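You operate a simulated robot arm through the tools that you are given. There is no shell and no other tool. Be economical: measure what you need, move in short steps, check, and stop when the job is done.

You run a simulated two-armed robot. Do the job below in one go: nothing can be reset, and whatever is moved stays where it is left.

JOB
Wet pallet ingot 27 in the dip tray with four pump strokes; return it.
Fine: lower the tray, then pump, then raise it; the ingot goes back on the grey valve post; the other ingot and the valves stay.

Only the result counts: the job must be done as asked and must still hold three seconds after the hand-in. Knocking over, shifting, dropping, spilling or breaking anything else fails it.

ROBOT AND FRAMES
Two 7-joint arms with fingered hands on one trunk, on a base that drives. Base frame: it is fixed to the floor where the robot stands at the start and does not move with it; the origin is under the middle of the robot, x ahead of it, y to its left, z up. Readings come in m, rad, newtons and seconds.
The left shoulder is at the start at [0.08, 0.197, 1.442], the right one opposite. With the tool pointing down near the work surface each hand reaches from about 0.1 to 0.74 m from the robot's upright axis, wherever it stands, measured 20 degrees to its own side. Places, roughly: blue pump plate [0.8, -0.1, 0.9]; drain valve of the water tank [0.4, -0.1, 0.2]; fill valve of the water tank [0.4, -0.1, 0.7]; grey dip tray [0.7, -0.4, 0.8]; inside of the dip tray [0.6, -0.4, 0.6]; spill valve of the water tank [0.4, -0.1, 0.5]. Payload 4 kg a hand.
Tool frame (each hand has its own): the origin (TCP) lies between the finger pads and is the grasp point; the fingertips stand 0.026 m ahead of it; z points along the fingers, y is the line along which they close. The gripper opens to 0.132 m. The gripper's body begins 0.073 m behind the TCP. The gripper is a hand of 4 fingers: y runs from the thumb to the fingers, the wrist lies at [0, 0, -0.239] in the tool frame, and closing takes about 1.5 s.
Orientation is told as [roll, pitch, yaw] about the base's x, y, z axes, in that order, counted from this pose: with the fingers straight down and closing along the base's y, the tool's x points along the base's -x, its y along +y and its z along -z.

CONTROLS
- The arms move only by the tool step_arm. It takes "left_moves", "right_moves" or both (then of equal length, played together; a hand with none holds still); each is a list of rows, each a list of 7 numbers: the shift along the base's x, y, z in units of 30 mm (1.0 is 30 mm), then the turn, a rotation vector about the base's x, y, z in units of 4 degrees (1.0 is 4 degrees), then the finger opening in m, from 0 to 0.132. In form: [[tx, ty, tz, rx, ry, rz, jaw], ...]. A call has 1 to 12 rows; each row shifts and turns the commanded pose from where the row before left it. A call with a number of a shift or a turn outside -1 to 1 is refused whole. Each row takes 0.2 s and may step no farther than 0.05 m and 0.15 rad from the row before; otherwise, or with a gripper value out of range, the whole call is refused. A pose out of reach is approached as far as the arm can. The call stops where the force on the tool passes 40 N (or 10 N more than at its start, if that is more) or the arm is blocked; 0.2 s more then pass. The fingers move at their own pace (about 0.072 m/s each) and stop on an object; they squeeze with about 24 N. The grip force told is the motor's: it shows also when the fingers shut on nothing. Time passes only in rows, and 0.2 s behind the last, so rows that do not move let the fingers close. The reply holds the time, the measured pose of the TCP, the force on the tool along the base axes, the opening and the grip force, in the units named above and with some noise, with the torque about the TCP (base axes, N m) and any sound that the robot's microphone picked up.
- Cameras (640 x 400 px; columns grow to the right, rows downward): "scene" is now at [0.1004, -0.0246, 1.5865]; the picture's right is [-0.37, -0.93, 0.00], its down [-0.75, 0.30, -0.58] and it looks along [0.54, -0.22, -0.81] (base axes); focal length 252 px, centre (320, 200). "left" rides on the left gripper at [-0.068, 0.002, -0.097] in its tool frame; the picture's right is [-0.03, -1.00, 0.00], its down [0.82, -0.02, -0.58] and it looks along [0.58, -0.01, 0.82] (tool axes); focal length 270 px, centre (320, 200). "right" rides on the right gripper at [0.068, 0.002, -0.097] in its tool frame; the picture's right is [-0.02, 1.00, 0.00], its down [-0.82, -0.02, -0.58] and it looks along [-0.58, -0.01, 0.82] (tool axes); focal length 270 px, centre (320, 200). There is no depth. A picture from a camera that has moved, and an enlarged one, comes with that camera's place and axes in the base frame and with its lens. The place of the scene camera against the robot may be out by one fixed shift of up to 0.012 m in any direction.
- grab_frame(camera): a new picture of that camera. It takes no simulated time.
- move_column(by): slides the trunk up (or, below 0, down) by that many m; the arms and the scene camera ride with it, the base frame stays. It gives what a move gives, with no picture.
- roll_base(legs): drives the robot by 1 to 6 legs, each [ahead, left, turn to the left] in m, m and rad, along the robot's own axes; the way and the turn of a leg run together, so that a leg with both is an arc; at most 1.5 m and 3.142 rad a leg. The arms and the cameras ride along, it lands a little off, and it stops where it bumps. It gives what a move gives.
- hand_shape(shape, hand): the hand has 4 fingers and takes this shape, open, in about a second: jaw (thumb against the fingers, like two jaws); tri (thumb and two fingers); tip (a fingertip pinch); poke (one finger out to press); point (the index stretched); flat (the hand flat); cup (the hand cupped); fist (a fist). The gripper value then closes the fingers along that shape, each until it touches; the sizes above hold for jaw. It gives what a move gives, with no picture.
- pan_tilt(pan, tilt): turns the head with the scene camera to pan (to the left, within 1.501 rad either way) and tilt (down, from -0.506 to 1.204), counted from straight ahead of the robot. It gives what a move gives.
- enlarge(camera, box): a new picture of the part [left, top, right, bottom] of that camera's present view, enlarged. It takes no simulated time.
- job_done(): hands the job in; it is judged then, once.

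Go step by step. Nothing tells you exact positions but the pictures and the camera data: compare them with the known pose of the tool, close in by small moves and look again before you grip or let go. The budget is 120 turns and 100 pictures, counting those below and the enlarged ones. Unless the task says otherwise, let go and move clear before handing in, and close with one line.

The tools are called after "Emit:" as a command line: name --argument value ..., lists and objects as JSON in quotes. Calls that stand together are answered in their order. step_arm: Moves the arms, as the interface text tells. Its arguments: {"type":"object","properties":{"left_moves":{"type":"array","items":{"type":"array","items":{"type":"number"}}},"right_moves":{"type":"array","items":{"type":"array","items":{"type":"number"}}}},"required":[]} The other tools are called the same way: move_column (by) slides the trunk up or down; hand_shape (shape, hand) gives the hand a shape; roll_base (legs) drives the base; pan_tilt (pan, tilt) turns the head that bears the scene camera; grab_frame (camera) takes a picture; enlarge (camera, box) takes an enlarged picture of a part of a camera's view; job_done () hands the job in.

At the start:

```text
clock: 0.0
left_position: [0.6331, 0.0381, 1.1825]
left_tcp_rot: [-0.001, -0.001, -0.002]
left_ft_force: [0.4, 0.0, 0.1]
left_moment: [-0.02, -0.03, 0.03]
left_finger_gap: 0.1321
left_finger_force: 0.0
left_shape: jaw
right_position: [0.3828, -0.2982, 1.0267]
right_tcp_rot: [-0.025, -0.078, -0.008]
right_ft_force: [-0.3, -0.2, -0.7]
right_moment: [-0.02, 0.02, -0.03]
right_finger_gap: 0.1318
right_finger_force: 0.1
right_shape: jaw
trunk travel left (down, up): [-0.75, 0.09]
robot x, y, heading: [-0.0015, -0.0016, 0.004]
head pan, tilt: [-0.384, 0.948]
```

scene: 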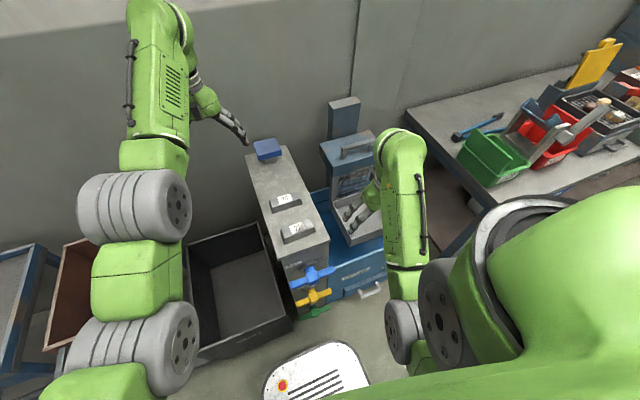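
right: 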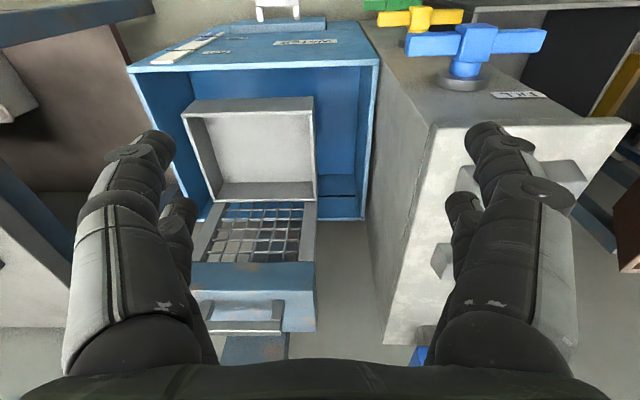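
left: 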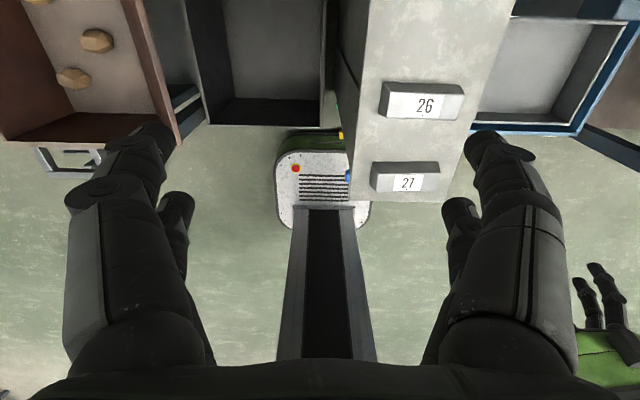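

I see the grey valve post with ingots 26 and 27 on top, a blue pump plate at its far end, and the blue tank with the dip tray to the right. I'll enlarge the view first to place them.

Emit:
enlarge --camera "scene" --box '[220, 80, 420, 320]'

Emit:
enlarge --camera "left" --box '[260, 0, 640, 240]'

Emit:
enlarge --camera "right" --box '[120, 0, 640, 370]'

```text
1.67 times, centred on (320, 200) of scene
camera zoom: at [0.1004, -0.0246, 1.5865], right [-0.37, -0.93, 0.0], down [-0.75, 0.3, -0.58], along [0.54, -0.22, -0.81], focal length 421 px, centre (320, 200)
```

zoom: 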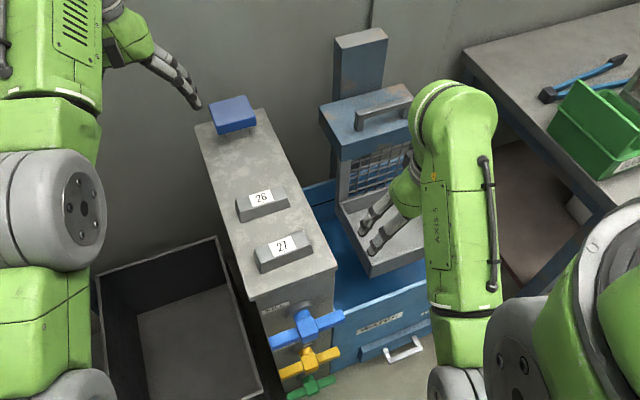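

```text
1.67 times, centred on (450, 120) of left
camera zoom: at [0.7007, 0.04, 1.2783], right [0.03, -1.0, 0.0], down [-0.82, -0.02, 0.58], along [-0.58, -0.02, -0.82], focal length 450 px, centre (103, 333)
```

zoom: 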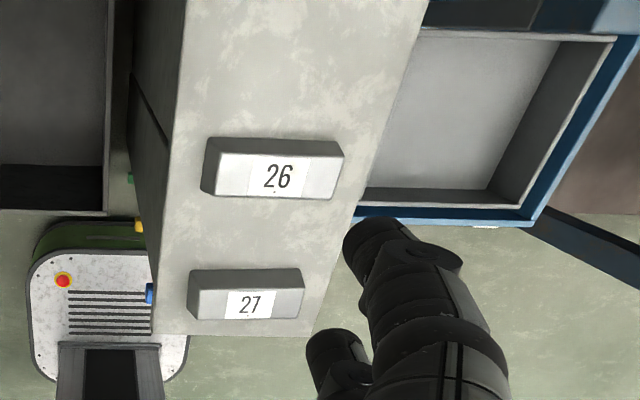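

```text
1.08 times, centred on (380, 185) of right (not enlarged: the box is as wide or as high as the picture)
camera zoom: at [0.3066, -0.2939, 1.1161], right [0.04, 1.0, -0.02], down [0.77, -0.01, 0.64], along [0.64, -0.04, -0.77], focal length 292 px, centre (255, 216)
```

zoom: 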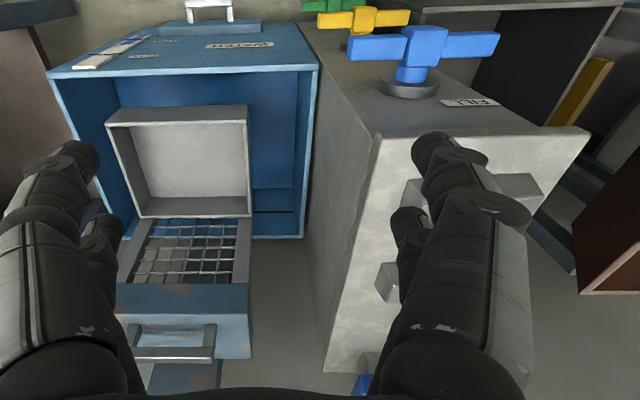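

Ingot 27 is at about [0.479, -0.106, 0.91] (top), 26 about 0.12 m behind it, and the tray handle at about [0.707, -0.432, 0.914]. I move the right hand above ingot 27 while turning it, with the left hand moving aside, so the tray is in clear view.

Emit:
step_arm --right_moves '[[0.27, 0.53, 0.3, 0, 0, -1, 0.132], [0.27, 0.53, 0.3, 0, 0, -1, 0.132], [0.27, 0.53, 0.3, 0, 0, -1, 0.132], [0.27, 0.53, 0.3, 0, 0, -1, 0.132], [0.27, 0.53, 0.3, 0, 0, -1, 0.132], [0.27, 0.53, 0.3, 0, 0, -1, 0.132], [0.27, 0.53, 0.3, 0, 0, -1, 0.132], [0.27, 0.53, 0.3, 0, 0, -1, 0.132], [0.27, 0.53, 0.3, 0, 0, -1, 0.132], [0.27, 0.53, 0.3, 0, 0, -1, 0.132], [0.27, 0.53, 0.3, 0, 0, -1, 0.132], [0.27, 0.53, 0.3, 0, 0, -1, 0.132]]' --left_moves '[[0, 1, 0, 0, 0, 0, 0.132], [0, 1, 0, 0, 0, 0, 0.132], [0, 1, 0, 0, 0, 0, 0.132], [0, 1, 0, 0, 0, 0, 0.132], [0, 1, 0, 0, 0, 0, 0.132], [0, 1, 0, 0, 0, 0, 0.132], [0, 0.5, 0, 0, 0, 0, 0.132], [0, 0, 0, 0, 0, 0, 0.132], [0, 0, 0, 0, 0, 0, 0.132], [0, 0, 0, 0, 0, 0, 0.132], [0, 0, 0, 0, 0, 0, 0.132], [0, 0, 0, 0, 0, 0, 0.132]]'

Emit:
grab_frame --camera "scene"

Emit:
grab_frame --camera "right"

```text
clock: 2.6
left_position: [0.6325, 0.2325, 1.1796]
left_tcp_rot: [-0.001, -0.002, 0.001]
left_ft_force: [0.7, -0.7, 0.4]
left_moment: [0.02, -0.03, 0.04]
left_finger_gap: 0.132
left_finger_force: 0.0
left_shape: jaw
right_position: [0.4993, -0.1093, 1.0737]
right_tcp_rot: [-0.026, -0.078, -0.848]
right_ft_force: [-0.6, -0.5, -1.0]
right_moment: [0.02, 0.01, -0.02]
right_finger_gap: 0.1321
right_finger_force: 0.0
right_shape: jaw
right hand out of reach, approached as far as the arm can: row 2, 3, 4, 5, 6, 7, 8, 9, 10
trunk travel left (down, up): [-0.75, 0.09]
robot x, y, heading: [-0.0039, 0.0016, 0.002]
head pan, tilt: [-0.384, 0.948]
```

```text
93 pictures are left
camera scene: at [0.1008, -0.0239, 1.5847], right [-0.37, -0.93, 0.0], down [-0.75, 0.3, -0.58], along [0.54, -0.22, -0.81], focal length 252 px, centre (320, 200)
```

scene: 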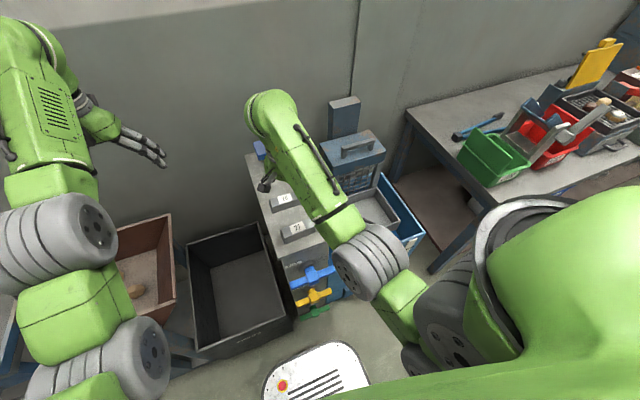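

```text
92 pictures are left
camera right: at [0.453, -0.0491, 1.1638], right [0.77, 0.64, -0.02], down [0.5, -0.58, 0.64], along [0.4, -0.5, -0.77], focal length 270 px, centre (320, 200)
```

right: 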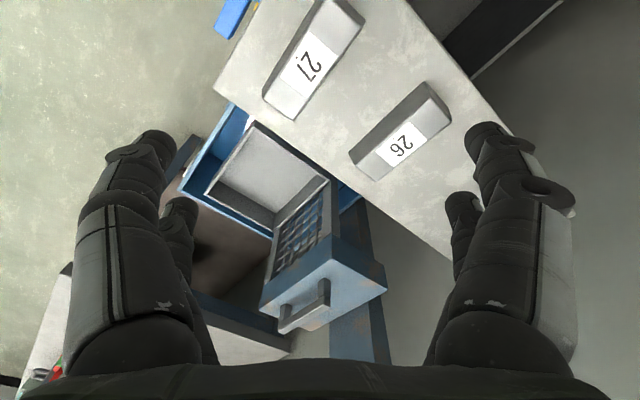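

The hand follows with some lag; now the tray can be seen better. I finish the turn to -90°, levelling the hand, and take a closer look at the tray.

Emit:
step_arm --right_moves '[[-0.1, 0, 0.3, 0, 0, -1, 0.1], [-0.1, 0, 0.3, 0, 0, -1, 0.1], [-0.1, 0, 0.3, 0, 0, -1, 0.1], [-0.1, 0, 0.3, 0, 0, -1, 0.1], [-0.1, 0, 0.3, 0, 0, -1, 0.1], [-0.1, 0, 0, 0, 0, -1, 0.1], [-0.1, 0, 0, 0, 0, -1, 0.1], [-0.1, 0, 0, 0, 0, -1, 0.1], [0, 0, 0, 0, 0, -1, 0.1], [0, 0, 0, 0, 0, -1, 0.1], [0, 0, 0, 0, 0, -0.4, 0.1], [0, 0, 0, 0, 0, 0, 0.1]]'

Emit:
enlarge --camera "scene" --box '[290, 80, 450, 280]'

Emit:
grab_frame --camera "right"

```text
clock: 5.2
left_position: [0.6312, 0.2334, 1.1794]
left_tcp_rot: [-0.001, 0.001, 0.0]
left_ft_force: [-0.6, 0.1, 0.1]
left_moment: [-0.04, -0.01, 0.02]
left_finger_gap: 0.132
left_finger_force: 0.1
left_shape: jaw
right_position: [0.5152, -0.1029, 1.085]
right_tcp_rot: [-0.026, -0.077, -1.572]
right_ft_force: [0.7, -0.3, 0.5]
right_moment: [0.02, -0.03, 0.02]
right_finger_gap: 0.1005
right_finger_force: 0.0
right_shape: jaw
right hand out of reach, approached as far as the arm can: row 1, 2, 3, 4, 5, 7, 10
trunk travel left (down, up): [-0.75, 0.09]
robot x, y, heading: [-0.0003, -0.0004, 0.002]
head pan, tilt: [-0.384, 0.948]
```

```text
2.00 times, centred on (370, 180) of scene
camera zoom: at [0.1004, -0.0245, 1.5847], right [-0.37, -0.93, 0.0], down [-0.75, 0.3, -0.58], along [0.54, -0.22, -0.81], focal length 505 px, centre (220, 240)
```

zoom: 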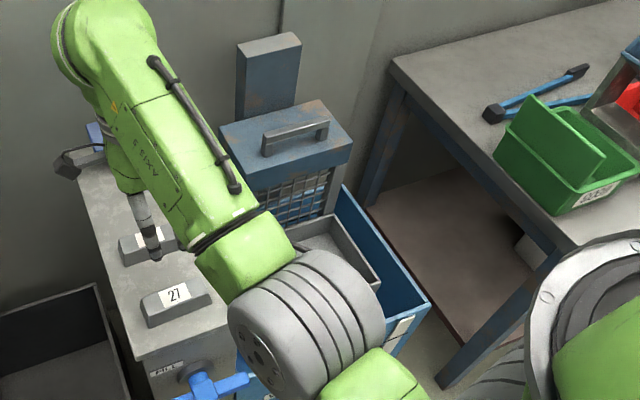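

```text
90 pictures are left
camera right: at [0.5195, -0.027, 1.1752], right [1.0, -0.03, -0.02], down [-0.01, -0.77, 0.64], along [-0.04, -0.64, -0.77], focal length 270 px, centre (320, 200)
```

right: 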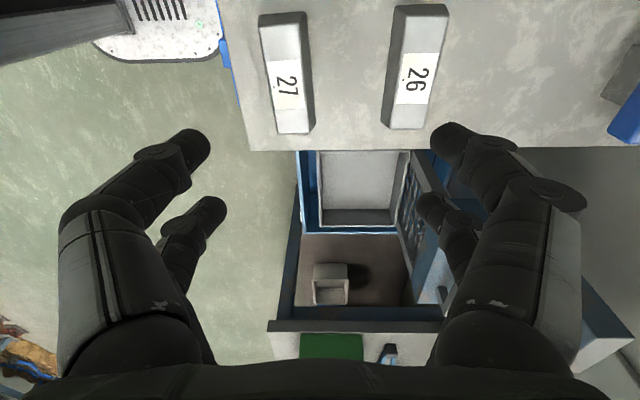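

Ingot 27 centre is at about [0.480, -0.103], long axis along y. I lower the hand (it was folded too tight up there) and check how the pose follows.

Emit:
step_arm --right_moves '[[-0.2, 0, -0.5, 0, 0, 0, 0.1], [-0.2, 0, -0.5, 0, 0, 0, 0.1], [-0.2, 0, -0.5, 0, 0, 0, 0.1], [-0.2, 0, -0.5, 0, 0, 0, 0.1]]'

```text
clock: 6.2
left_position: [0.6316, 0.2329, 1.1789]
left_tcp_rot: [-0.002, -0.001, -0.001]
left_ft_force: [-0.1, 0.3, 0.4]
left_moment: [-0.01, 0.0, 0.01]
left_finger_gap: 0.1318
left_finger_force: 0.0
left_shape: jaw
right_position: [0.4894, -0.1002, 1.0282]
right_tcp_rot: [-0.025, -0.08, -1.572]
right_ft_force: [0.2, 0.0, 0.0]
right_moment: [-0.01, 0.03, 0.02]
right_finger_gap: 0.1002
right_finger_force: 0.1
right_shape: jaw
trunk travel left (down, up): [-0.75, 0.09]
robot x, y, heading: [0.0031, -0.002, -0.002]
head pan, tilt: [-0.384, 0.948]
```

The pose follows well now. I level the hand, centre it on ingot 27 and descend to just above, then look.

Emit:
step_arm --right_moves '[[-0.1, -0.03, -0.5, 0.4, -0.12, 0, 0.1], [-0.1, -0.03, -0.5, 0.4, -0.12, 0, 0.1], [-0.1, -0.03, -0.4, 0.35, -0.12, 0, 0.1], [0, 0, -0.4, 0, 0, 0, 0.1], [0, 0, -0.4, 0, 0, 0, 0.1]]'

Emit:
grab_frame --camera "right"

Emit:
enlarge --camera "scene" --box '[230, 120, 430, 320]'

```text
clock: 7.4
left_position: [0.631, 0.2331, 1.1792]
left_tcp_rot: [-0.001, -0.002, 0.001]
left_ft_force: [-1.0, -0.4, 1.1]
left_moment: [0.0, -0.01, 0.0]
left_finger_gap: 0.1318
left_finger_force: 0.0
left_shape: jaw
right_position: [0.4828, -0.1047, 0.9604]
right_tcp_rot: [0.0, 0.004, -1.572]
right_ft_force: [0.0, -0.9, -0.4]
right_moment: [-0.02, 0.01, -0.03]
right_finger_gap: 0.1003
right_finger_force: 0.1
right_shape: jaw
trunk travel left (down, up): [-0.75, 0.09]
robot x, y, heading: [-0.0029, 0.0009, 0.001]
head pan, tilt: [-0.384, 0.948]
```

```text
89 pictures are left
camera right: at [0.484, -0.0353, 1.0568], right [1.0, -0.03, 0.0], down [-0.02, -0.82, 0.58], along [-0.02, -0.58, -0.82], focal length 270 px, centre (320, 200)
```

right: 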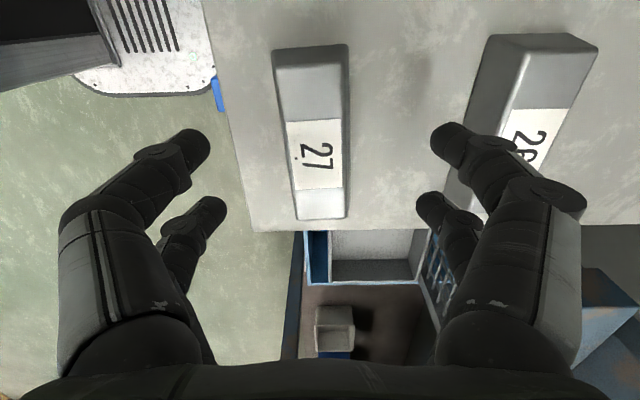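

```text
2.00 times, centred on (330, 220) of scene
camera zoom: at [0.1008, -0.0246, 1.5847], right [-0.37, -0.93, 0.0], down [-0.75, 0.3, -0.58], along [0.54, -0.22, -0.81], focal length 505 px, centre (300, 160)
```

zoom: 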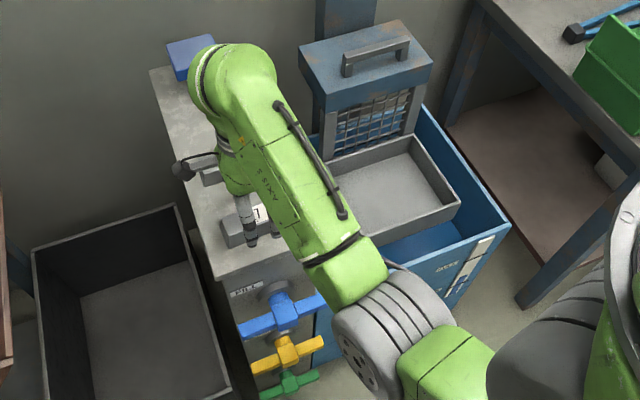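

The hand is nicely centred over ingot 27. I descend to about z 0.905 with the fingers slightly narrower, then close.

Emit:
step_arm --right_moves '[[-0.1, 0, -0.4, 0, 0, 0, 0.085], [0, 0, -0.4, 0, 0, 0, 0.085], [0, 0, -0.4, 0, 0, 0, 0.085], [0, 0, -0.3, 0, 0, 0, 0.085], [0, 0, -0.3, 0, 0, 0, 0.085], [0, 0, 0, 0, 0, 0, 0.085]]'

Emit:
grab_frame --camera "right"

```text
clock: 8.8
left_position: [0.6309, 0.2344, 1.1792]
left_tcp_rot: [-0.002, -0.003, 0.0]
left_ft_force: [0.6, 0.5, -0.2]
left_moment: [0.01, 0.01, -0.02]
left_finger_gap: 0.1319
left_finger_force: 0.1
left_shape: jaw
right_position: [0.4792, -0.1051, 0.9071]
right_tcp_rot: [0.002, 0.002, -1.571]
right_ft_force: [0.3, -0.2, 2.5]
right_moment: [-0.05, 0.07, -0.01]
right_finger_gap: 0.0852
right_finger_force: 0.1
right_shape: jaw
trunk travel left (down, up): [-0.75, 0.09]
robot x, y, heading: [-0.0026, 0.0011, 0.0]
head pan, tilt: [-0.384, 0.948]
```

```text
87 pictures are left
camera right: at [0.4811, -0.0363, 1.0027], right [1.0, -0.03, 0.0], down [-0.02, -0.82, 0.58], along [-0.01, -0.58, -0.82], focal length 270 px, centre (320, 200)
```

right: 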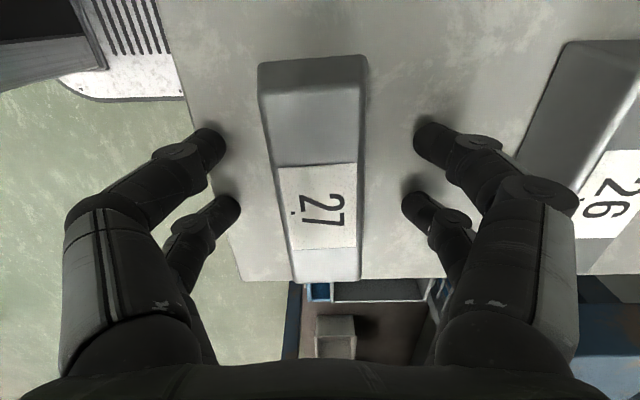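

Slight upward force: the fingertips just brush the post top (z about 0.88). I rise 4 mm and close.

Emit:
step_arm --right_moves '[[0, 0, 0.13, 0, 0, 0, 0.085], [0, 0, 0, 0, 0, 0, 0.0], [0, 0, 0, 0, 0, 0, 0.0], [0, 0, 0, 0, 0, 0, 0.0], [0, 0, 0, 0, 0, 0, 0.0], [0, 0, 0, 0, 0, 0, 0.0], [0, 0, 0, 0, 0, 0, 0.0], [0, 0, 0, 0, 0, 0, 0.0]]'

Emit:
grab_frame --camera "right"

```text
clock: 10.6
left_position: [0.6309, 0.234, 1.179]
left_tcp_rot: [-0.003, -0.002, -0.001]
left_ft_force: [-1.0, -0.5, 0.1]
left_moment: [-0.01, 0.01, -0.02]
left_finger_gap: 0.1317
left_finger_force: 0.0
left_shape: jaw
right_position: [0.4797, -0.1039, 0.9109]
right_tcp_rot: [-0.002, 0.004, -1.573]
right_ft_force: [0.1, -0.3, 0.6]
right_moment: [0.03, 0.02, 0.08]
right_finger_gap: 0.0361
right_finger_force: 24.1
right_shape: jaw
trunk travel left (down, up): [-0.75, 0.09]
robot x, y, heading: [-0.0001, 0.0008, -0.001]
head pan, tilt: [-0.384, 0.948]
```

```text
86 pictures are left
camera right: at [0.481, -0.0365, 1.0062], right [1.0, -0.03, 0.0], down [-0.02, -0.82, 0.58], along [-0.02, -0.58, -0.82], focal length 270 px, centre (320, 200)
```

right: 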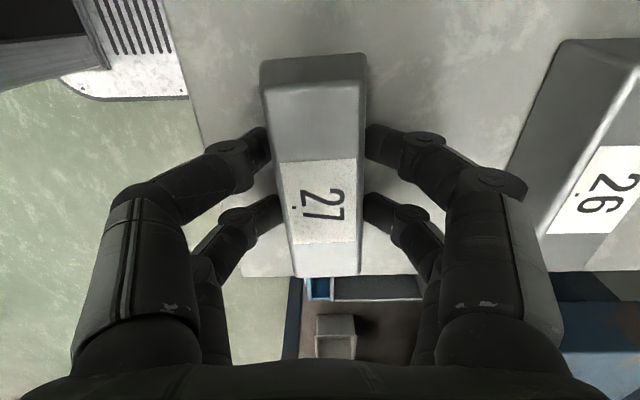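

Firm grip with 0.036 m opening. Lifting.

Emit:
step_arm --right_moves '[[0, 0, 0.3, 0, 0, 0, 0.0], [0, 0, 0.5, 0, 0, 0, 0.0], [0, 0, 0.5, 0, 0, 0, 0.0], [0, 0, 0.6, 0, 0, 0, 0.0], [0, 0, 0.6, 0, 0, 0, 0.0], [0, 0, 0, 0, 0, 0, 0]]'

Emit:
grab_frame --camera "right"

Emit:
enlarge --camera "scene" --box '[290, 80, 450, 280]'

```text
clock: 12.0
left_position: [0.6317, 0.2325, 1.1796]
left_tcp_rot: [-0.002, -0.001, 0.0]
left_ft_force: [0.5, 0.8, -0.5]
left_moment: [0.01, 0.03, 0.02]
left_finger_gap: 0.132
left_finger_force: 0.0
left_shape: jaw
right_position: [0.4804, -0.104, 0.9849]
right_tcp_rot: [-0.001, 0.0, -1.574]
right_ft_force: [0.0, 0.2, -4.3]
right_moment: [-0.02, 0.01, -0.03]
right_finger_gap: 0.036
right_finger_force: 23.7
right_shape: jaw
trunk travel left (down, up): [-0.75, 0.09]
robot x, y, heading: [0.0012, 0.001, 0.001]
head pan, tilt: [-0.384, 0.948]
```

```text
85 pictures are left
camera right: at [0.4811, -0.0364, 1.0804], right [1.0, -0.03, 0.0], down [-0.02, -0.82, 0.58], along [-0.02, -0.58, -0.82], focal length 270 px, centre (320, 200)
```

right: 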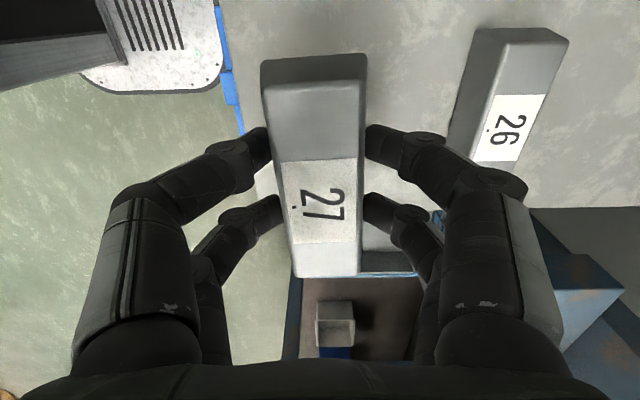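

```text
2.00 times, centred on (370, 180) of scene
camera zoom: at [0.1009, -0.0247, 1.5847], right [-0.37, -0.93, 0.0], down [-0.75, 0.3, -0.58], along [0.54, -0.22, -0.81], focal length 505 px, centre (220, 240)
```

zoom: 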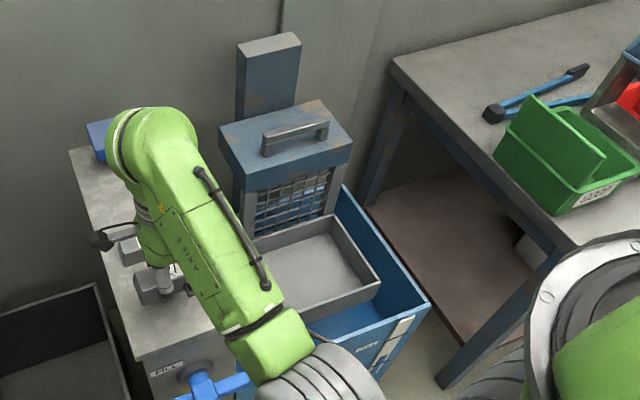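

Ingot held (about 4 N). The tray spans roughly x 0.485–0.69, y -0.545 to -0.313, rim near z 0.66. I carry the ingot over the tray at the same height.

Emit:
step_arm --right_moves '[[0.264, -0.9, 0, 0, 0, 0, 0], [0.264, -0.9, 0, 0, 0, 0, 0], [0.264, -0.9, 0, 0, 0, 0, 0], [0.264, -0.9, 0, 0, 0, 0, 0], [0.264, -0.9, 0, 0, 0, 0, 0], [0.264, -0.9, 0, 0, 0, 0, 0], [0.264, -0.9, 0, 0, 0, 0, 0], [0.264, -0.9, 0, 0, 0, 0, 0], [0.264, -0.9, 0, 0, 0, 0, 0], [0.264, -0.9, 0, 0, 0, 0, 0], [0.264, -0.9, 0, 0, 0, 0, 0], [0.264, -0.9, 0, 0, 0, 0, 0]]'

Emit:
grab_frame --camera "right"

Emit:
grab_frame --camera "scene"

Emit:
grab_frame --camera "left"

```text
clock: 14.6
left_position: [0.632, 0.2312, 1.1784]
left_tcp_rot: [0.003, 0.001, 0.0]
left_ft_force: [-0.5, 0.7, -0.3]
left_moment: [-0.01, 0.04, -0.02]
left_finger_gap: 0.1319
left_finger_force: 0.0
left_shape: jaw
right_position: [0.5739, -0.4297, 0.9824]
right_tcp_rot: [-0.001, 0.003, -1.571]
right_ft_force: [-0.1, -1.1, -4.9]
right_moment: [-0.01, 0.02, -0.01]
right_finger_gap: 0.0358
right_finger_force: 23.9
right_shape: jaw
trunk travel left (down, up): [-0.75, 0.09]
robot x, y, heading: [0.0036, 0.0006, 0.003]
head pan, tilt: [-0.384, 0.948]
```

```text
83 pictures are left
camera right: at [0.5757, -0.3617, 1.0788], right [1.0, -0.03, 0.0], down [-0.02, -0.82, 0.57], along [-0.02, -0.57, -0.82], focal length 270 px, centre (320, 200)
```

right: 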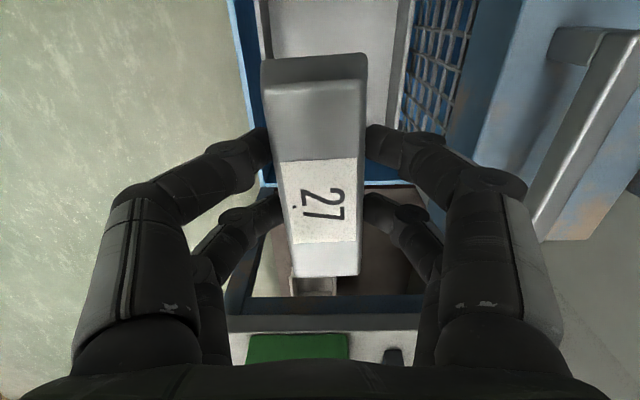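

```text
82 pictures are left
camera scene: at [0.1018, -0.0265, 1.5846], right [-0.37, -0.93, 0.0], down [-0.75, 0.3, -0.58], along [0.54, -0.22, -0.81], focal length 252 px, centre (320, 200)
```

scene: 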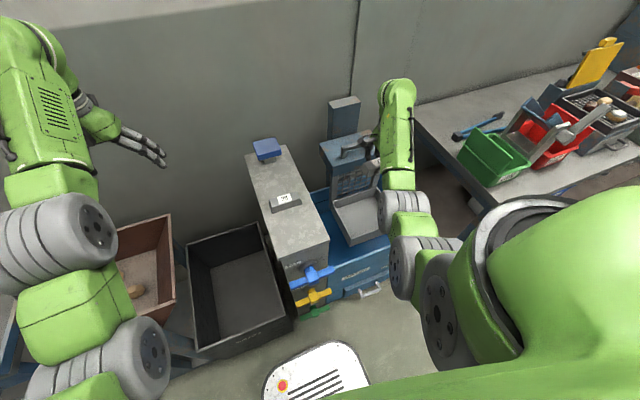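

```text
81 pictures are left
camera left: at [0.6997, 0.2341, 1.2752], right [0.03, -1.0, 0.0], down [-0.82, -0.02, 0.58], along [-0.58, -0.02, -0.82], focal length 270 px, centre (320, 200)
```

left: 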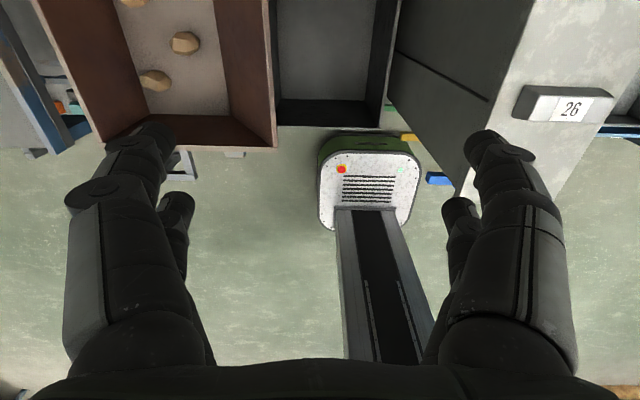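

The ingot is centred over the tray and the handle bracket is clear. I descend to just above the rim.

Emit:
step_arm --right_moves '[[0, 0, -0.9, 0, 0, 0, 0], [0, 0, -0.9, 0, 0, 0, 0], [0, 0, -0.9, 0, 0, 0, 0], [0, 0, -0.9, 0, 0, 0, 0], [0, 0, -0.9, 0, 0, 0, 0], [0, 0, -0.9, 0, 0, 0, 0], [0, 0, -0.9, 0, 0, 0, 0], [0, 0, -0.9, 0, 0, 0, 0], [0, 0, -0.9, 0, 0, 0, 0], [0, 0, -0.6, 0, 0, 0, 0]]'

Emit:
grab_frame --camera "right"

Emit:
enlarge --camera "scene" --box '[290, 80, 450, 280]'

```text
clock: 16.8
left_position: [0.6313, 0.2329, 1.1798]
left_tcp_rot: [-0.002, -0.003, 0.001]
left_ft_force: [0.3, -0.1, 0.0]
left_moment: [0.02, 0.0, 0.01]
left_finger_gap: 0.1319
left_finger_force: 0.0
left_shape: jaw
right_position: [0.5633, -0.4225, 0.7351]
right_tcp_rot: [0.002, 0.0, -1.572]
right_ft_force: [0.3, -0.2, -3.2]
right_moment: [0.04, 0.02, -0.03]
right_finger_gap: 0.0357
right_finger_force: 24.0
right_shape: jaw
right hand out of reach, approached as far as the arm can: row 9, 10
trunk travel left (down, up): [-0.75, 0.09]
robot x, y, heading: [0.0006, 0.0012, 0.0]
head pan, tilt: [-0.384, 0.948]
```

```text
80 pictures are left
camera right: at [0.5646, -0.3542, 0.8322], right [1.0, -0.03, 0.0], down [-0.02, -0.82, 0.58], along [-0.01, -0.58, -0.82], focal length 270 px, centre (320, 200)
```

right: 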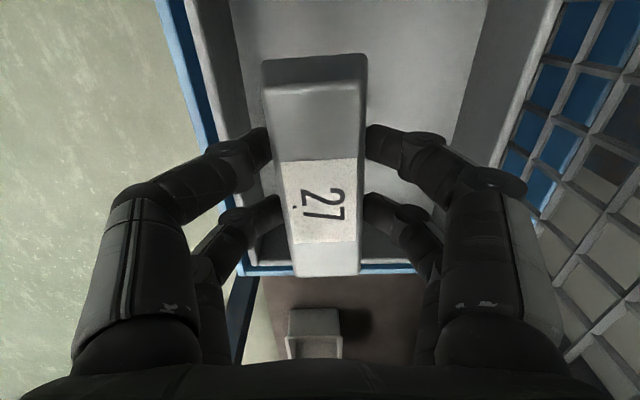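

```text
2.00 times, centred on (370, 180) of scene
camera zoom: at [0.1007, -0.0249, 1.5847], right [-0.37, -0.93, 0.0], down [-0.75, 0.3, -0.58], along [0.54, -0.22, -0.81], focal length 505 px, centre (220, 240)
```

zoom: 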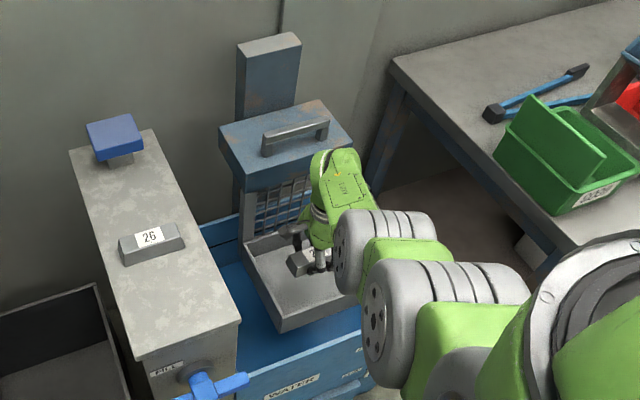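

The arm is near its stretch limit here. I lift the hand, then lower the trunk 0.2 m so the arm has room to go down.

Emit:
step_arm --right_moves '[[0, 0, 0.9, 0, 0, 0, 0], [0, 0, 0.9, 0, 0, 0, 0], [0, 0, 0.9, 0, 0, 0, 0], [0, 0, 0.9, 0, 0, 0, 0], [0, 0, 0.9, 0, 0, 0, 0], [0.4, -0.2, 0.9, 0, 0, 0, 0]]'

Emit:
move_column --by -0.2

Emit:
grab_frame --camera "right"

Emit:
grab_frame --camera "scene"

```text
clock: 18.2
left_position: [0.6314, 0.2338, 1.1785]
left_tcp_rot: [0.0, 0.0, -0.001]
left_ft_force: [-0.5, -0.5, -0.3]
left_moment: [-0.02, -0.05, 0.03]
left_finger_gap: 0.1318
left_finger_force: 0.1
left_shape: jaw
right_position: [0.5707, -0.426, 0.897]
right_tcp_rot: [-0.001, 0.0, -1.573]
right_ft_force: [0.5, 0.6, -3.8]
right_moment: [-0.02, 0.0, -0.01]
right_finger_gap: 0.0356
right_finger_force: 23.9
right_shape: jaw
trunk travel left (down, up): [-0.75, 0.09]
robot x, y, heading: [-0.0029, 0.002, 0.001]
head pan, tilt: [-0.384, 0.948]
```

```text
clock: 20.4
left_position: [0.632, 0.2328, 0.9784]
left_tcp_rot: [-0.002, -0.001, 0.002]
left_ft_force: [-0.5, -0.2, -0.3]
left_moment: [-0.02, 0.02, -0.01]
left_finger_gap: 0.1318
left_finger_force: 0.0
left_shape: jaw
right_position: [0.5704, -0.4252, 0.6982]
right_tcp_rot: [0.0, 0.001, -1.574]
right_ft_force: [0.8, 0.6, -3.1]
right_moment: [0.05, 0.02, 0.03]
right_finger_gap: 0.0356
right_finger_force: 24.1
right_shape: jaw
trunk travel left (down, up): [-0.55, 0.29]
robot x, y, heading: [-0.001, 0.0059, -0.007]
head pan, tilt: [-0.384, 0.948]
```

```text
78 pictures are left
camera right: at [0.5729, -0.3575, 0.7933], right [1.0, -0.03, 0.0], down [-0.02, -0.82, 0.58], along [-0.02, -0.58, -0.82], focal length 270 px, centre (320, 200)
```

right: 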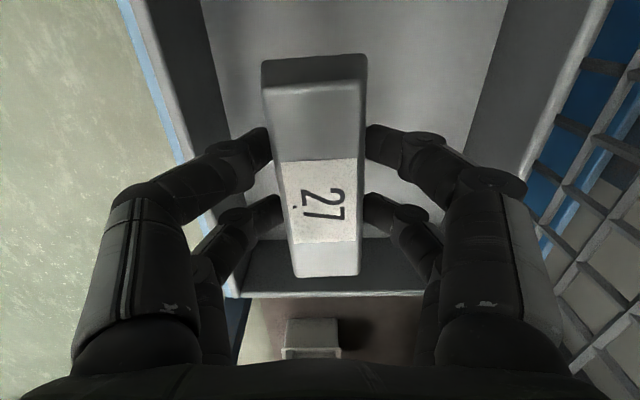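

```text
77 pictures are left
camera scene: at [0.1008, -0.025, 1.3847], right [-0.37, -0.93, 0.0], down [-0.75, 0.3, -0.58], along [0.54, -0.22, -0.81], focal length 252 px, centre (320, 200)
```

scene: 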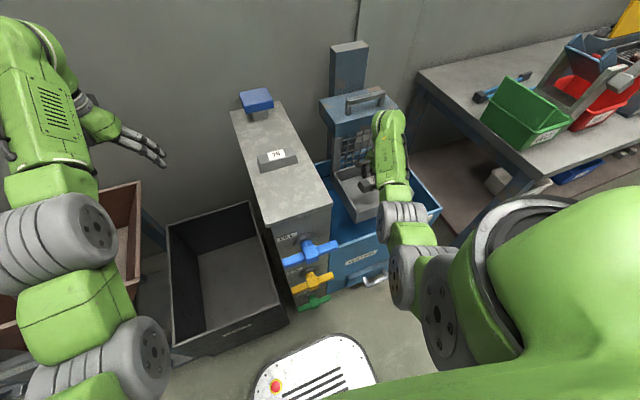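

Centred inside the tray. I descend slowly until the ingot touches the floor.

Emit:
step_arm --right_moves '[[0, 0, -0.4, 0, 0, 0, 0], [0, 0, -0.4, 0, 0, 0, 0], [0, 0, -0.3, 0, 0, 0, 0], [0, 0, -0.2, 0, 0, 0, 0], [0, 0, 0, 0, 0, 0, 0]]'

Emit:
grab_frame --camera "right"

Emit:
enlarge --camera "scene" --box '[310, 120, 430, 240]'

```text
clock: 21.6
left_position: [0.6316, 0.2341, 0.9792]
left_tcp_rot: [-0.001, -0.003, 0.0]
left_ft_force: [-0.1, -0.4, 0.2]
left_moment: [0.02, 0.0, 0.01]
left_finger_gap: 0.132
left_finger_force: 0.1
left_shape: jaw
right_position: [0.5705, -0.4261, 0.6575]
right_tcp_rot: [-0.001, 0.001, -1.574]
right_ft_force: [-0.2, 0.2, -3.9]
right_moment: [0.04, 0.0, 0.02]
right_finger_gap: 0.0358
right_finger_force: 23.9
right_shape: jaw
trunk travel left (down, up): [-0.55, 0.29]
robot x, y, heading: [-0.0009, -0.0014, -0.002]
head pan, tilt: [-0.384, 0.948]
```

```text
76 pictures are left
camera right: at [0.5718, -0.3577, 0.7537], right [1.0, -0.03, 0.0], down [-0.02, -0.82, 0.58], along [-0.02, -0.58, -0.82], focal length 270 px, centre (320, 200)
```

right: 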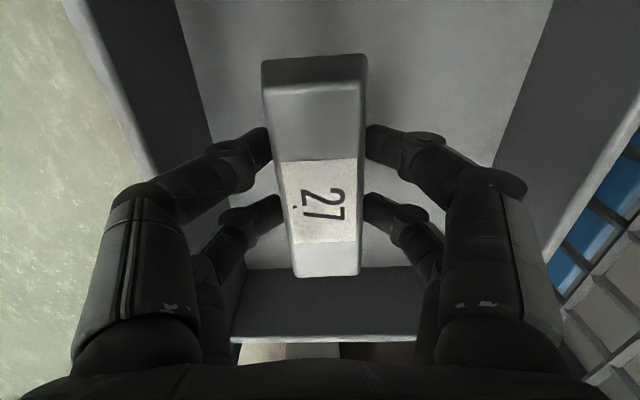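

```text
3.33 times, centred on (370, 180) of scene
camera zoom: at [0.1009, -0.025, 1.3847], right [-0.37, -0.93, 0.0], down [-0.75, 0.3, -0.58], along [0.54, -0.22, -0.81], focal length 842 px, centre (153, 267)
```

zoom: 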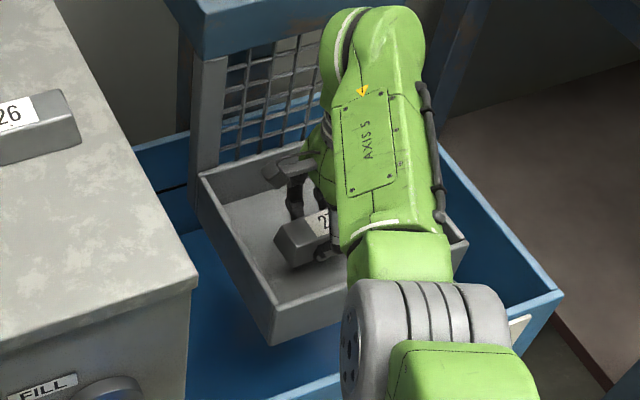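

Still free; keep lowering in 3 mm steps until the weight comes off.

Emit:
step_arm --right_moves '[[0, 0, -0.15, 0, 0, 0, 0], [0, 0, -0.15, 0, 0, 0, 0], [0, 0, -0.1, 0, 0, 0, 0], [0, 0, -0.1, 0, 0, 0, 0]]'

```text
clock: 22.6
left_position: [0.6312, 0.2336, 0.9784]
left_tcp_rot: [-0.001, 0.0, 0.001]
left_ft_force: [-0.4, 0.7, 0.2]
left_moment: [0.01, -0.04, 0.01]
left_finger_gap: 0.132
left_finger_force: 0.0
left_shape: jaw
right_position: [0.5701, -0.4247, 0.6432]
right_tcp_rot: [-0.003, 0.003, -1.572]
right_ft_force: [0.3, -0.5, -3.4]
right_moment: [0.01, -0.02, 0.0]
right_finger_gap: 0.0356
right_finger_force: 24.2
right_shape: jaw
trunk travel left (down, up): [-0.55, 0.29]
robot x, y, heading: [-0.0019, 0.0007, 0.004]
head pan, tilt: [-0.384, 0.948]
```

Emit:
step_arm --right_moves '[[0, 0, -0.1, 0, 0, 0, 0], [0, 0, -0.1, 0, 0, 0, 0], [0, 0, -0.1, 0, 0, 0, 0]]'

Emit:
grab_frame --camera "right"

```text
clock: 23.4
left_position: [0.6323, 0.2324, 0.9794]
left_tcp_rot: [-0.002, -0.003, 0.0]
left_ft_force: [-0.7, 0.3, 0.2]
left_moment: [-0.01, -0.03, 0.03]
left_finger_gap: 0.132
left_finger_force: 0.0
left_shape: jaw
right_position: [0.5708, -0.4243, 0.6336]
right_tcp_rot: [-0.002, 0.002, -1.573]
right_ft_force: [0.7, 0.0, -3.8]
right_moment: [-0.01, 0.01, -0.02]
right_finger_gap: 0.0358
right_finger_force: 23.6
right_shape: jaw
trunk travel left (down, up): [-0.55, 0.29]
robot x, y, heading: [-0.0004, -0.0016, -0.002]
head pan, tilt: [-0.384, 0.948]
```

```text
74 pictures are left
camera right: at [0.5729, -0.3563, 0.7296], right [1.0, -0.03, 0.0], down [-0.02, -0.82, 0.58], along [-0.02, -0.58, -0.82], focal length 270 px, centre (320, 200)
```

right: 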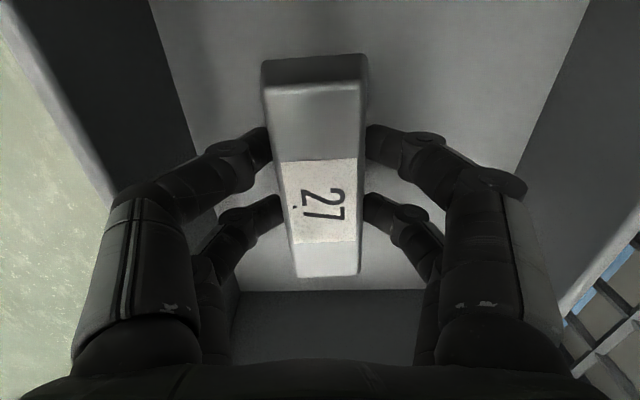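

By the floor edge, the floor is near z 0.60, so contact should come within millimetres.

Emit:
step_arm --right_moves '[[0, 0, -0.1, 0, 0, 0, 0], [0, 0, -0.1, 0, 0, 0, 0], [0, 0, -0.1, 0, 0, 0, 0]]'

```text
clock: 24.2
left_position: [0.6322, 0.2319, 0.9787]
left_tcp_rot: [0.0, 0.0, -0.001]
left_ft_force: [0.3, 0.5, -0.4]
left_moment: [0.02, -0.03, -0.02]
left_finger_gap: 0.1318
left_finger_force: 0.1
left_shape: jaw
right_position: [0.57, -0.4261, 0.6258]
right_tcp_rot: [0.001, 0.004, -1.573]
right_ft_force: [-0.4, 0.0, -3.3]
right_moment: [-0.05, 0.0, -0.01]
right_finger_gap: 0.0358
right_finger_force: 24.0
right_shape: jaw
trunk travel left (down, up): [-0.55, 0.29]
robot x, y, heading: [-0.0014, 0.0004, -0.0]
head pan, tilt: [-0.384, 0.948]
```

Emit:
step_arm --right_moves '[[0, 0, -0.1, 0, 0, 0, 0], [0, 0, -0.1, 0, 0, 0, 0], [0, 0, -0.1, 0, 0, 0, 0]]'

```text
clock: 25.0
left_position: [0.6321, 0.2334, 0.9785]
left_tcp_rot: [-0.002, 0.0, 0.001]
left_ft_force: [0.7, -0.3, 0.2]
left_moment: [0.0, -0.02, -0.02]
left_finger_gap: 0.1318
left_finger_force: 0.1
left_shape: jaw
right_position: [0.5715, -0.4253, 0.616]
right_tcp_rot: [-0.002, 0.003, -1.572]
right_ft_force: [0.1, -0.2, -4.8]
right_moment: [0.02, -0.01, 0.03]
right_finger_gap: 0.0354
right_finger_force: 24.0
right_shape: jaw
trunk travel left (down, up): [-0.55, 0.29]
robot x, y, heading: [-0.0005, 0.0019, -0.001]
head pan, tilt: [-0.384, 0.948]
```

Emit:
step_arm --right_moves '[[0, 0, -0.1, 0, 0, 0, 0], [0, 0, -0.1, 0, 0, 0, 0], [0, 0, -0.1, 0, 0, 0, 0]]'

Emit:
grab_frame --camera "right"

Emit:
enlarge --camera "scene" --box '[310, 120, 430, 240]'

```text
clock: 25.8
left_position: [0.6315, 0.2336, 0.9803]
left_tcp_rot: [-0.002, -0.002, 0.0]
left_ft_force: [0.3, -0.2, 0.1]
left_moment: [0.01, -0.06, 0.0]
left_finger_gap: 0.132
left_finger_force: 0.1
left_shape: jaw
right_position: [0.5712, -0.4247, 0.609]
right_tcp_rot: [0.002, 0.001, -1.572]
right_ft_force: [0.7, 1.3, 8.1]
right_moment: [0.09, 0.03, 0.02]
right_finger_gap: 0.0358
right_finger_force: 23.7
right_shape: jaw
trunk travel left (down, up): [-0.55, 0.29]
robot x, y, heading: [0.0018, 0.0035, 0.001]
head pan, tilt: [-0.384, 0.948]
```

```text
73 pictures are left
camera right: at [0.5736, -0.3573, 0.7054], right [1.0, -0.03, 0.0], down [-0.02, -0.82, 0.58], along [-0.01, -0.58, -0.82], focal length 270 px, centre (320, 200)
```

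right: 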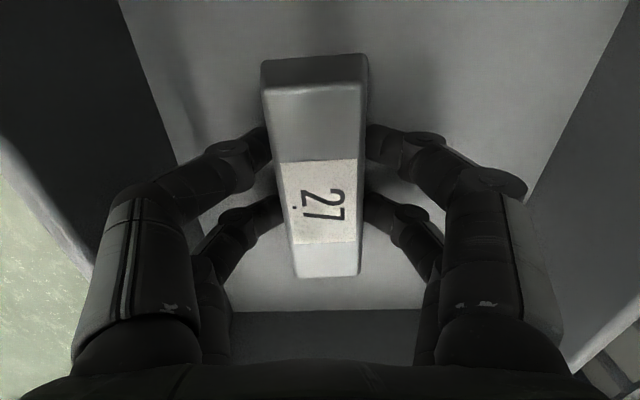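

```text
3.33 times, centred on (370, 180) of scene
camera zoom: at [0.0996, -0.0238, 1.3849], right [-0.37, -0.93, 0.0], down [-0.75, 0.3, -0.58], along [0.54, -0.22, -0.81], focal length 842 px, centre (153, 267)
```

zoom: 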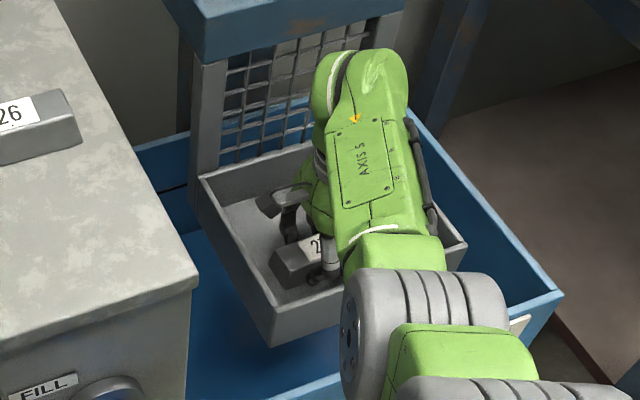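

The ingot rests on the tray floor (TCP 0.609). I release and lift the hand out straight up.

Emit:
step_arm --right_moves '[[0, 0, 0.05, 0, 0, 0, 0.08], [0, 0, 0, 0, 0, 0, 0.08], [0, 0, 0, 0, 0, 0, 0.08], [0, 0, 0, 0, 0, 0, 0.08], [0, 0, 0.4, 0, 0, 0, 0.08], [0, 0, 0.8, 0, 0, 0, 0.08], [0, 0, 0.8, 0, 0, 0, 0.08], [0, 0, 0.9, 0, 0, 0, 0.08], [0, 0, 0.9, 0, 0, 0, 0.08], [0, 0, 0.9, 0, 0, 0, 0.08], [0, 0, 0.9, 0, 0, 0, 0.08]]'

Emit:
grab_frame --camera "right"

```text
clock: 28.2
left_position: [0.6315, 0.2325, 0.9787]
left_tcp_rot: [-0.003, -0.003, 0.0]
left_ft_force: [-0.3, -1.3, 0.1]
left_moment: [0.03, 0.01, -0.03]
left_finger_gap: 0.1318
left_finger_force: 0.1
left_shape: jaw
right_position: [0.5683, -0.4274, 0.7755]
right_tcp_rot: [0.0, 0.002, -1.573]
right_ft_force: [0.3, 0.1, 0.3]
right_moment: [0.06, 0.0, 0.01]
right_finger_gap: 0.0796
right_finger_force: 0.1
right_shape: jaw
trunk travel left (down, up): [-0.55, 0.29]
robot x, y, heading: [0.0007, -0.0009, 0.005]
head pan, tilt: [-0.384, 0.948]
```

```text
71 pictures are left
camera right: at [0.5705, -0.3582, 0.8719], right [1.0, -0.03, 0.0], down [-0.02, -0.82, 0.58], along [-0.02, -0.58, -0.82], focal length 270 px, centre (320, 200)
```

right: 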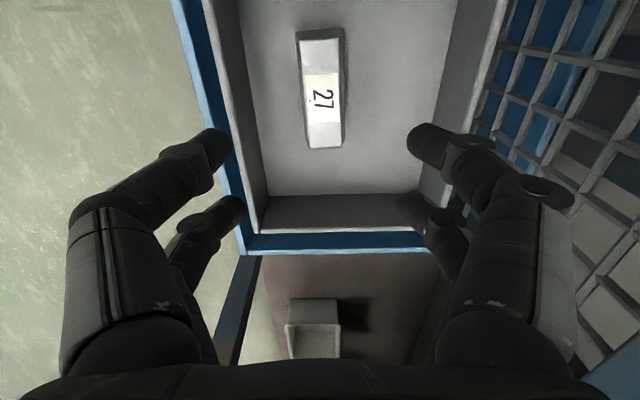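

Ingot 27 lies flat in the tray. Next is the handle: I raise the right hand, tilting the fingers 30° forward so the hand stays off the column, and look at the handle.

Emit:
step_arm --right_moves '[[-0.2, 0, 0.9, 0, 0, 0, 0.08], [-0.2, 0, 0.9, 0, 0, 0, 0.08], [-0.2, 0, 0.9, 0, 0, 0, 0.08], [-0.2, 0, 0.9, 0, -1, 0, 0.08], [0, 0, 0.9, 0, -1, 0, 0.08], [0, 0, 0.9, 0, -1, 0, 0.08], [0, 0, 0.9, 0, -1, 0, 0.08], [0, 0, 0.9, 0, -1, 0, 0.08], [0, 0, 0.9, 0, -1, 0, 0.08], [0, 0, 0.5, 0, -1, 0, 0.08], [0, 0, 0, 0, -0.5, 0, 0.08]]'

Emit:
grab_frame --camera "right"

Emit:
enlarge --camera "scene" --box '[230, 20, 450, 240]'

Emit:
grab_frame --camera "left"

```text
clock: 30.6
left_position: [0.6304, 0.2332, 0.9796]
left_tcp_rot: [-0.002, -0.002, 0.0]
left_ft_force: [0.8, 0.3, -0.7]
left_moment: [0.05, -0.04, 0.02]
left_finger_gap: 0.132
left_finger_force: 0.0
left_shape: jaw
right_position: [0.5461, -0.4244, 1.0345]
right_tcp_rot: [0.525, 0.004, -1.572]
right_ft_force: [-0.3, -0.3, 0.3]
right_moment: [0.01, -0.01, 0.04]
right_finger_gap: 0.0796
right_finger_force: 0.1
right_shape: jaw
trunk travel left (down, up): [-0.55, 0.29]
robot x, y, heading: [-0.0006, -0.0011, -0.004]
head pan, tilt: [-0.384, 0.948]
```

```text
70 pictures are left
camera right: at [0.5003, -0.3573, 1.1195], right [0.87, -0.03, 0.5], down [-0.31, -0.82, 0.49], along [0.4, -0.58, -0.72], focal length 270 px, centre (320, 200)
```

right: 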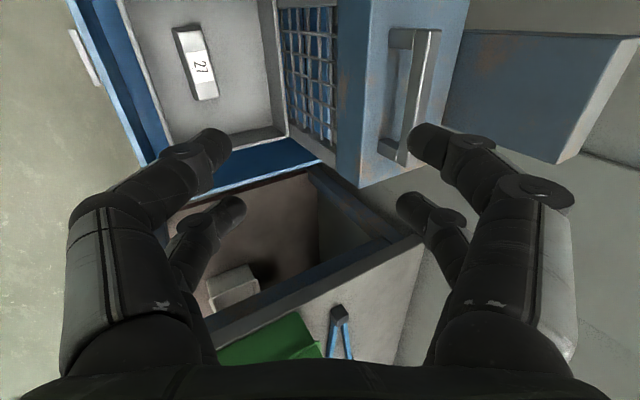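

```text
1.82 times, centred on (340, 130) of scene
camera zoom: at [0.1004, -0.0247, 1.3847], right [-0.37, -0.93, 0.0], down [-0.75, 0.3, -0.58], along [0.54, -0.22, -0.81], focal length 459 px, centre (284, 327)
```

zoom: 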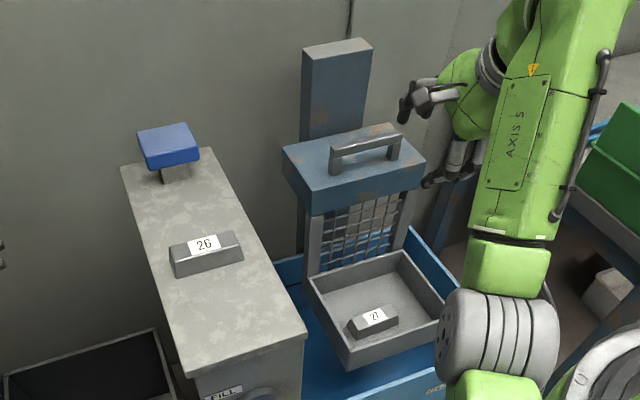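

```text
68 pictures are left
camera left: at [0.6986, 0.2356, 1.0757], right [0.03, -1.0, 0.0], down [-0.82, -0.02, 0.58], along [-0.58, -0.02, -0.82], focal length 270 px, centre (320, 200)
```

left: 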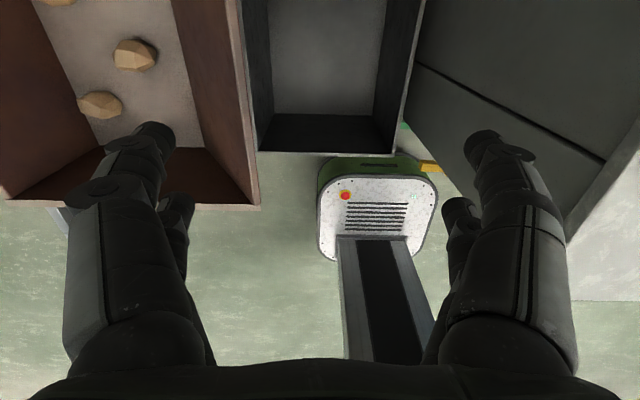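

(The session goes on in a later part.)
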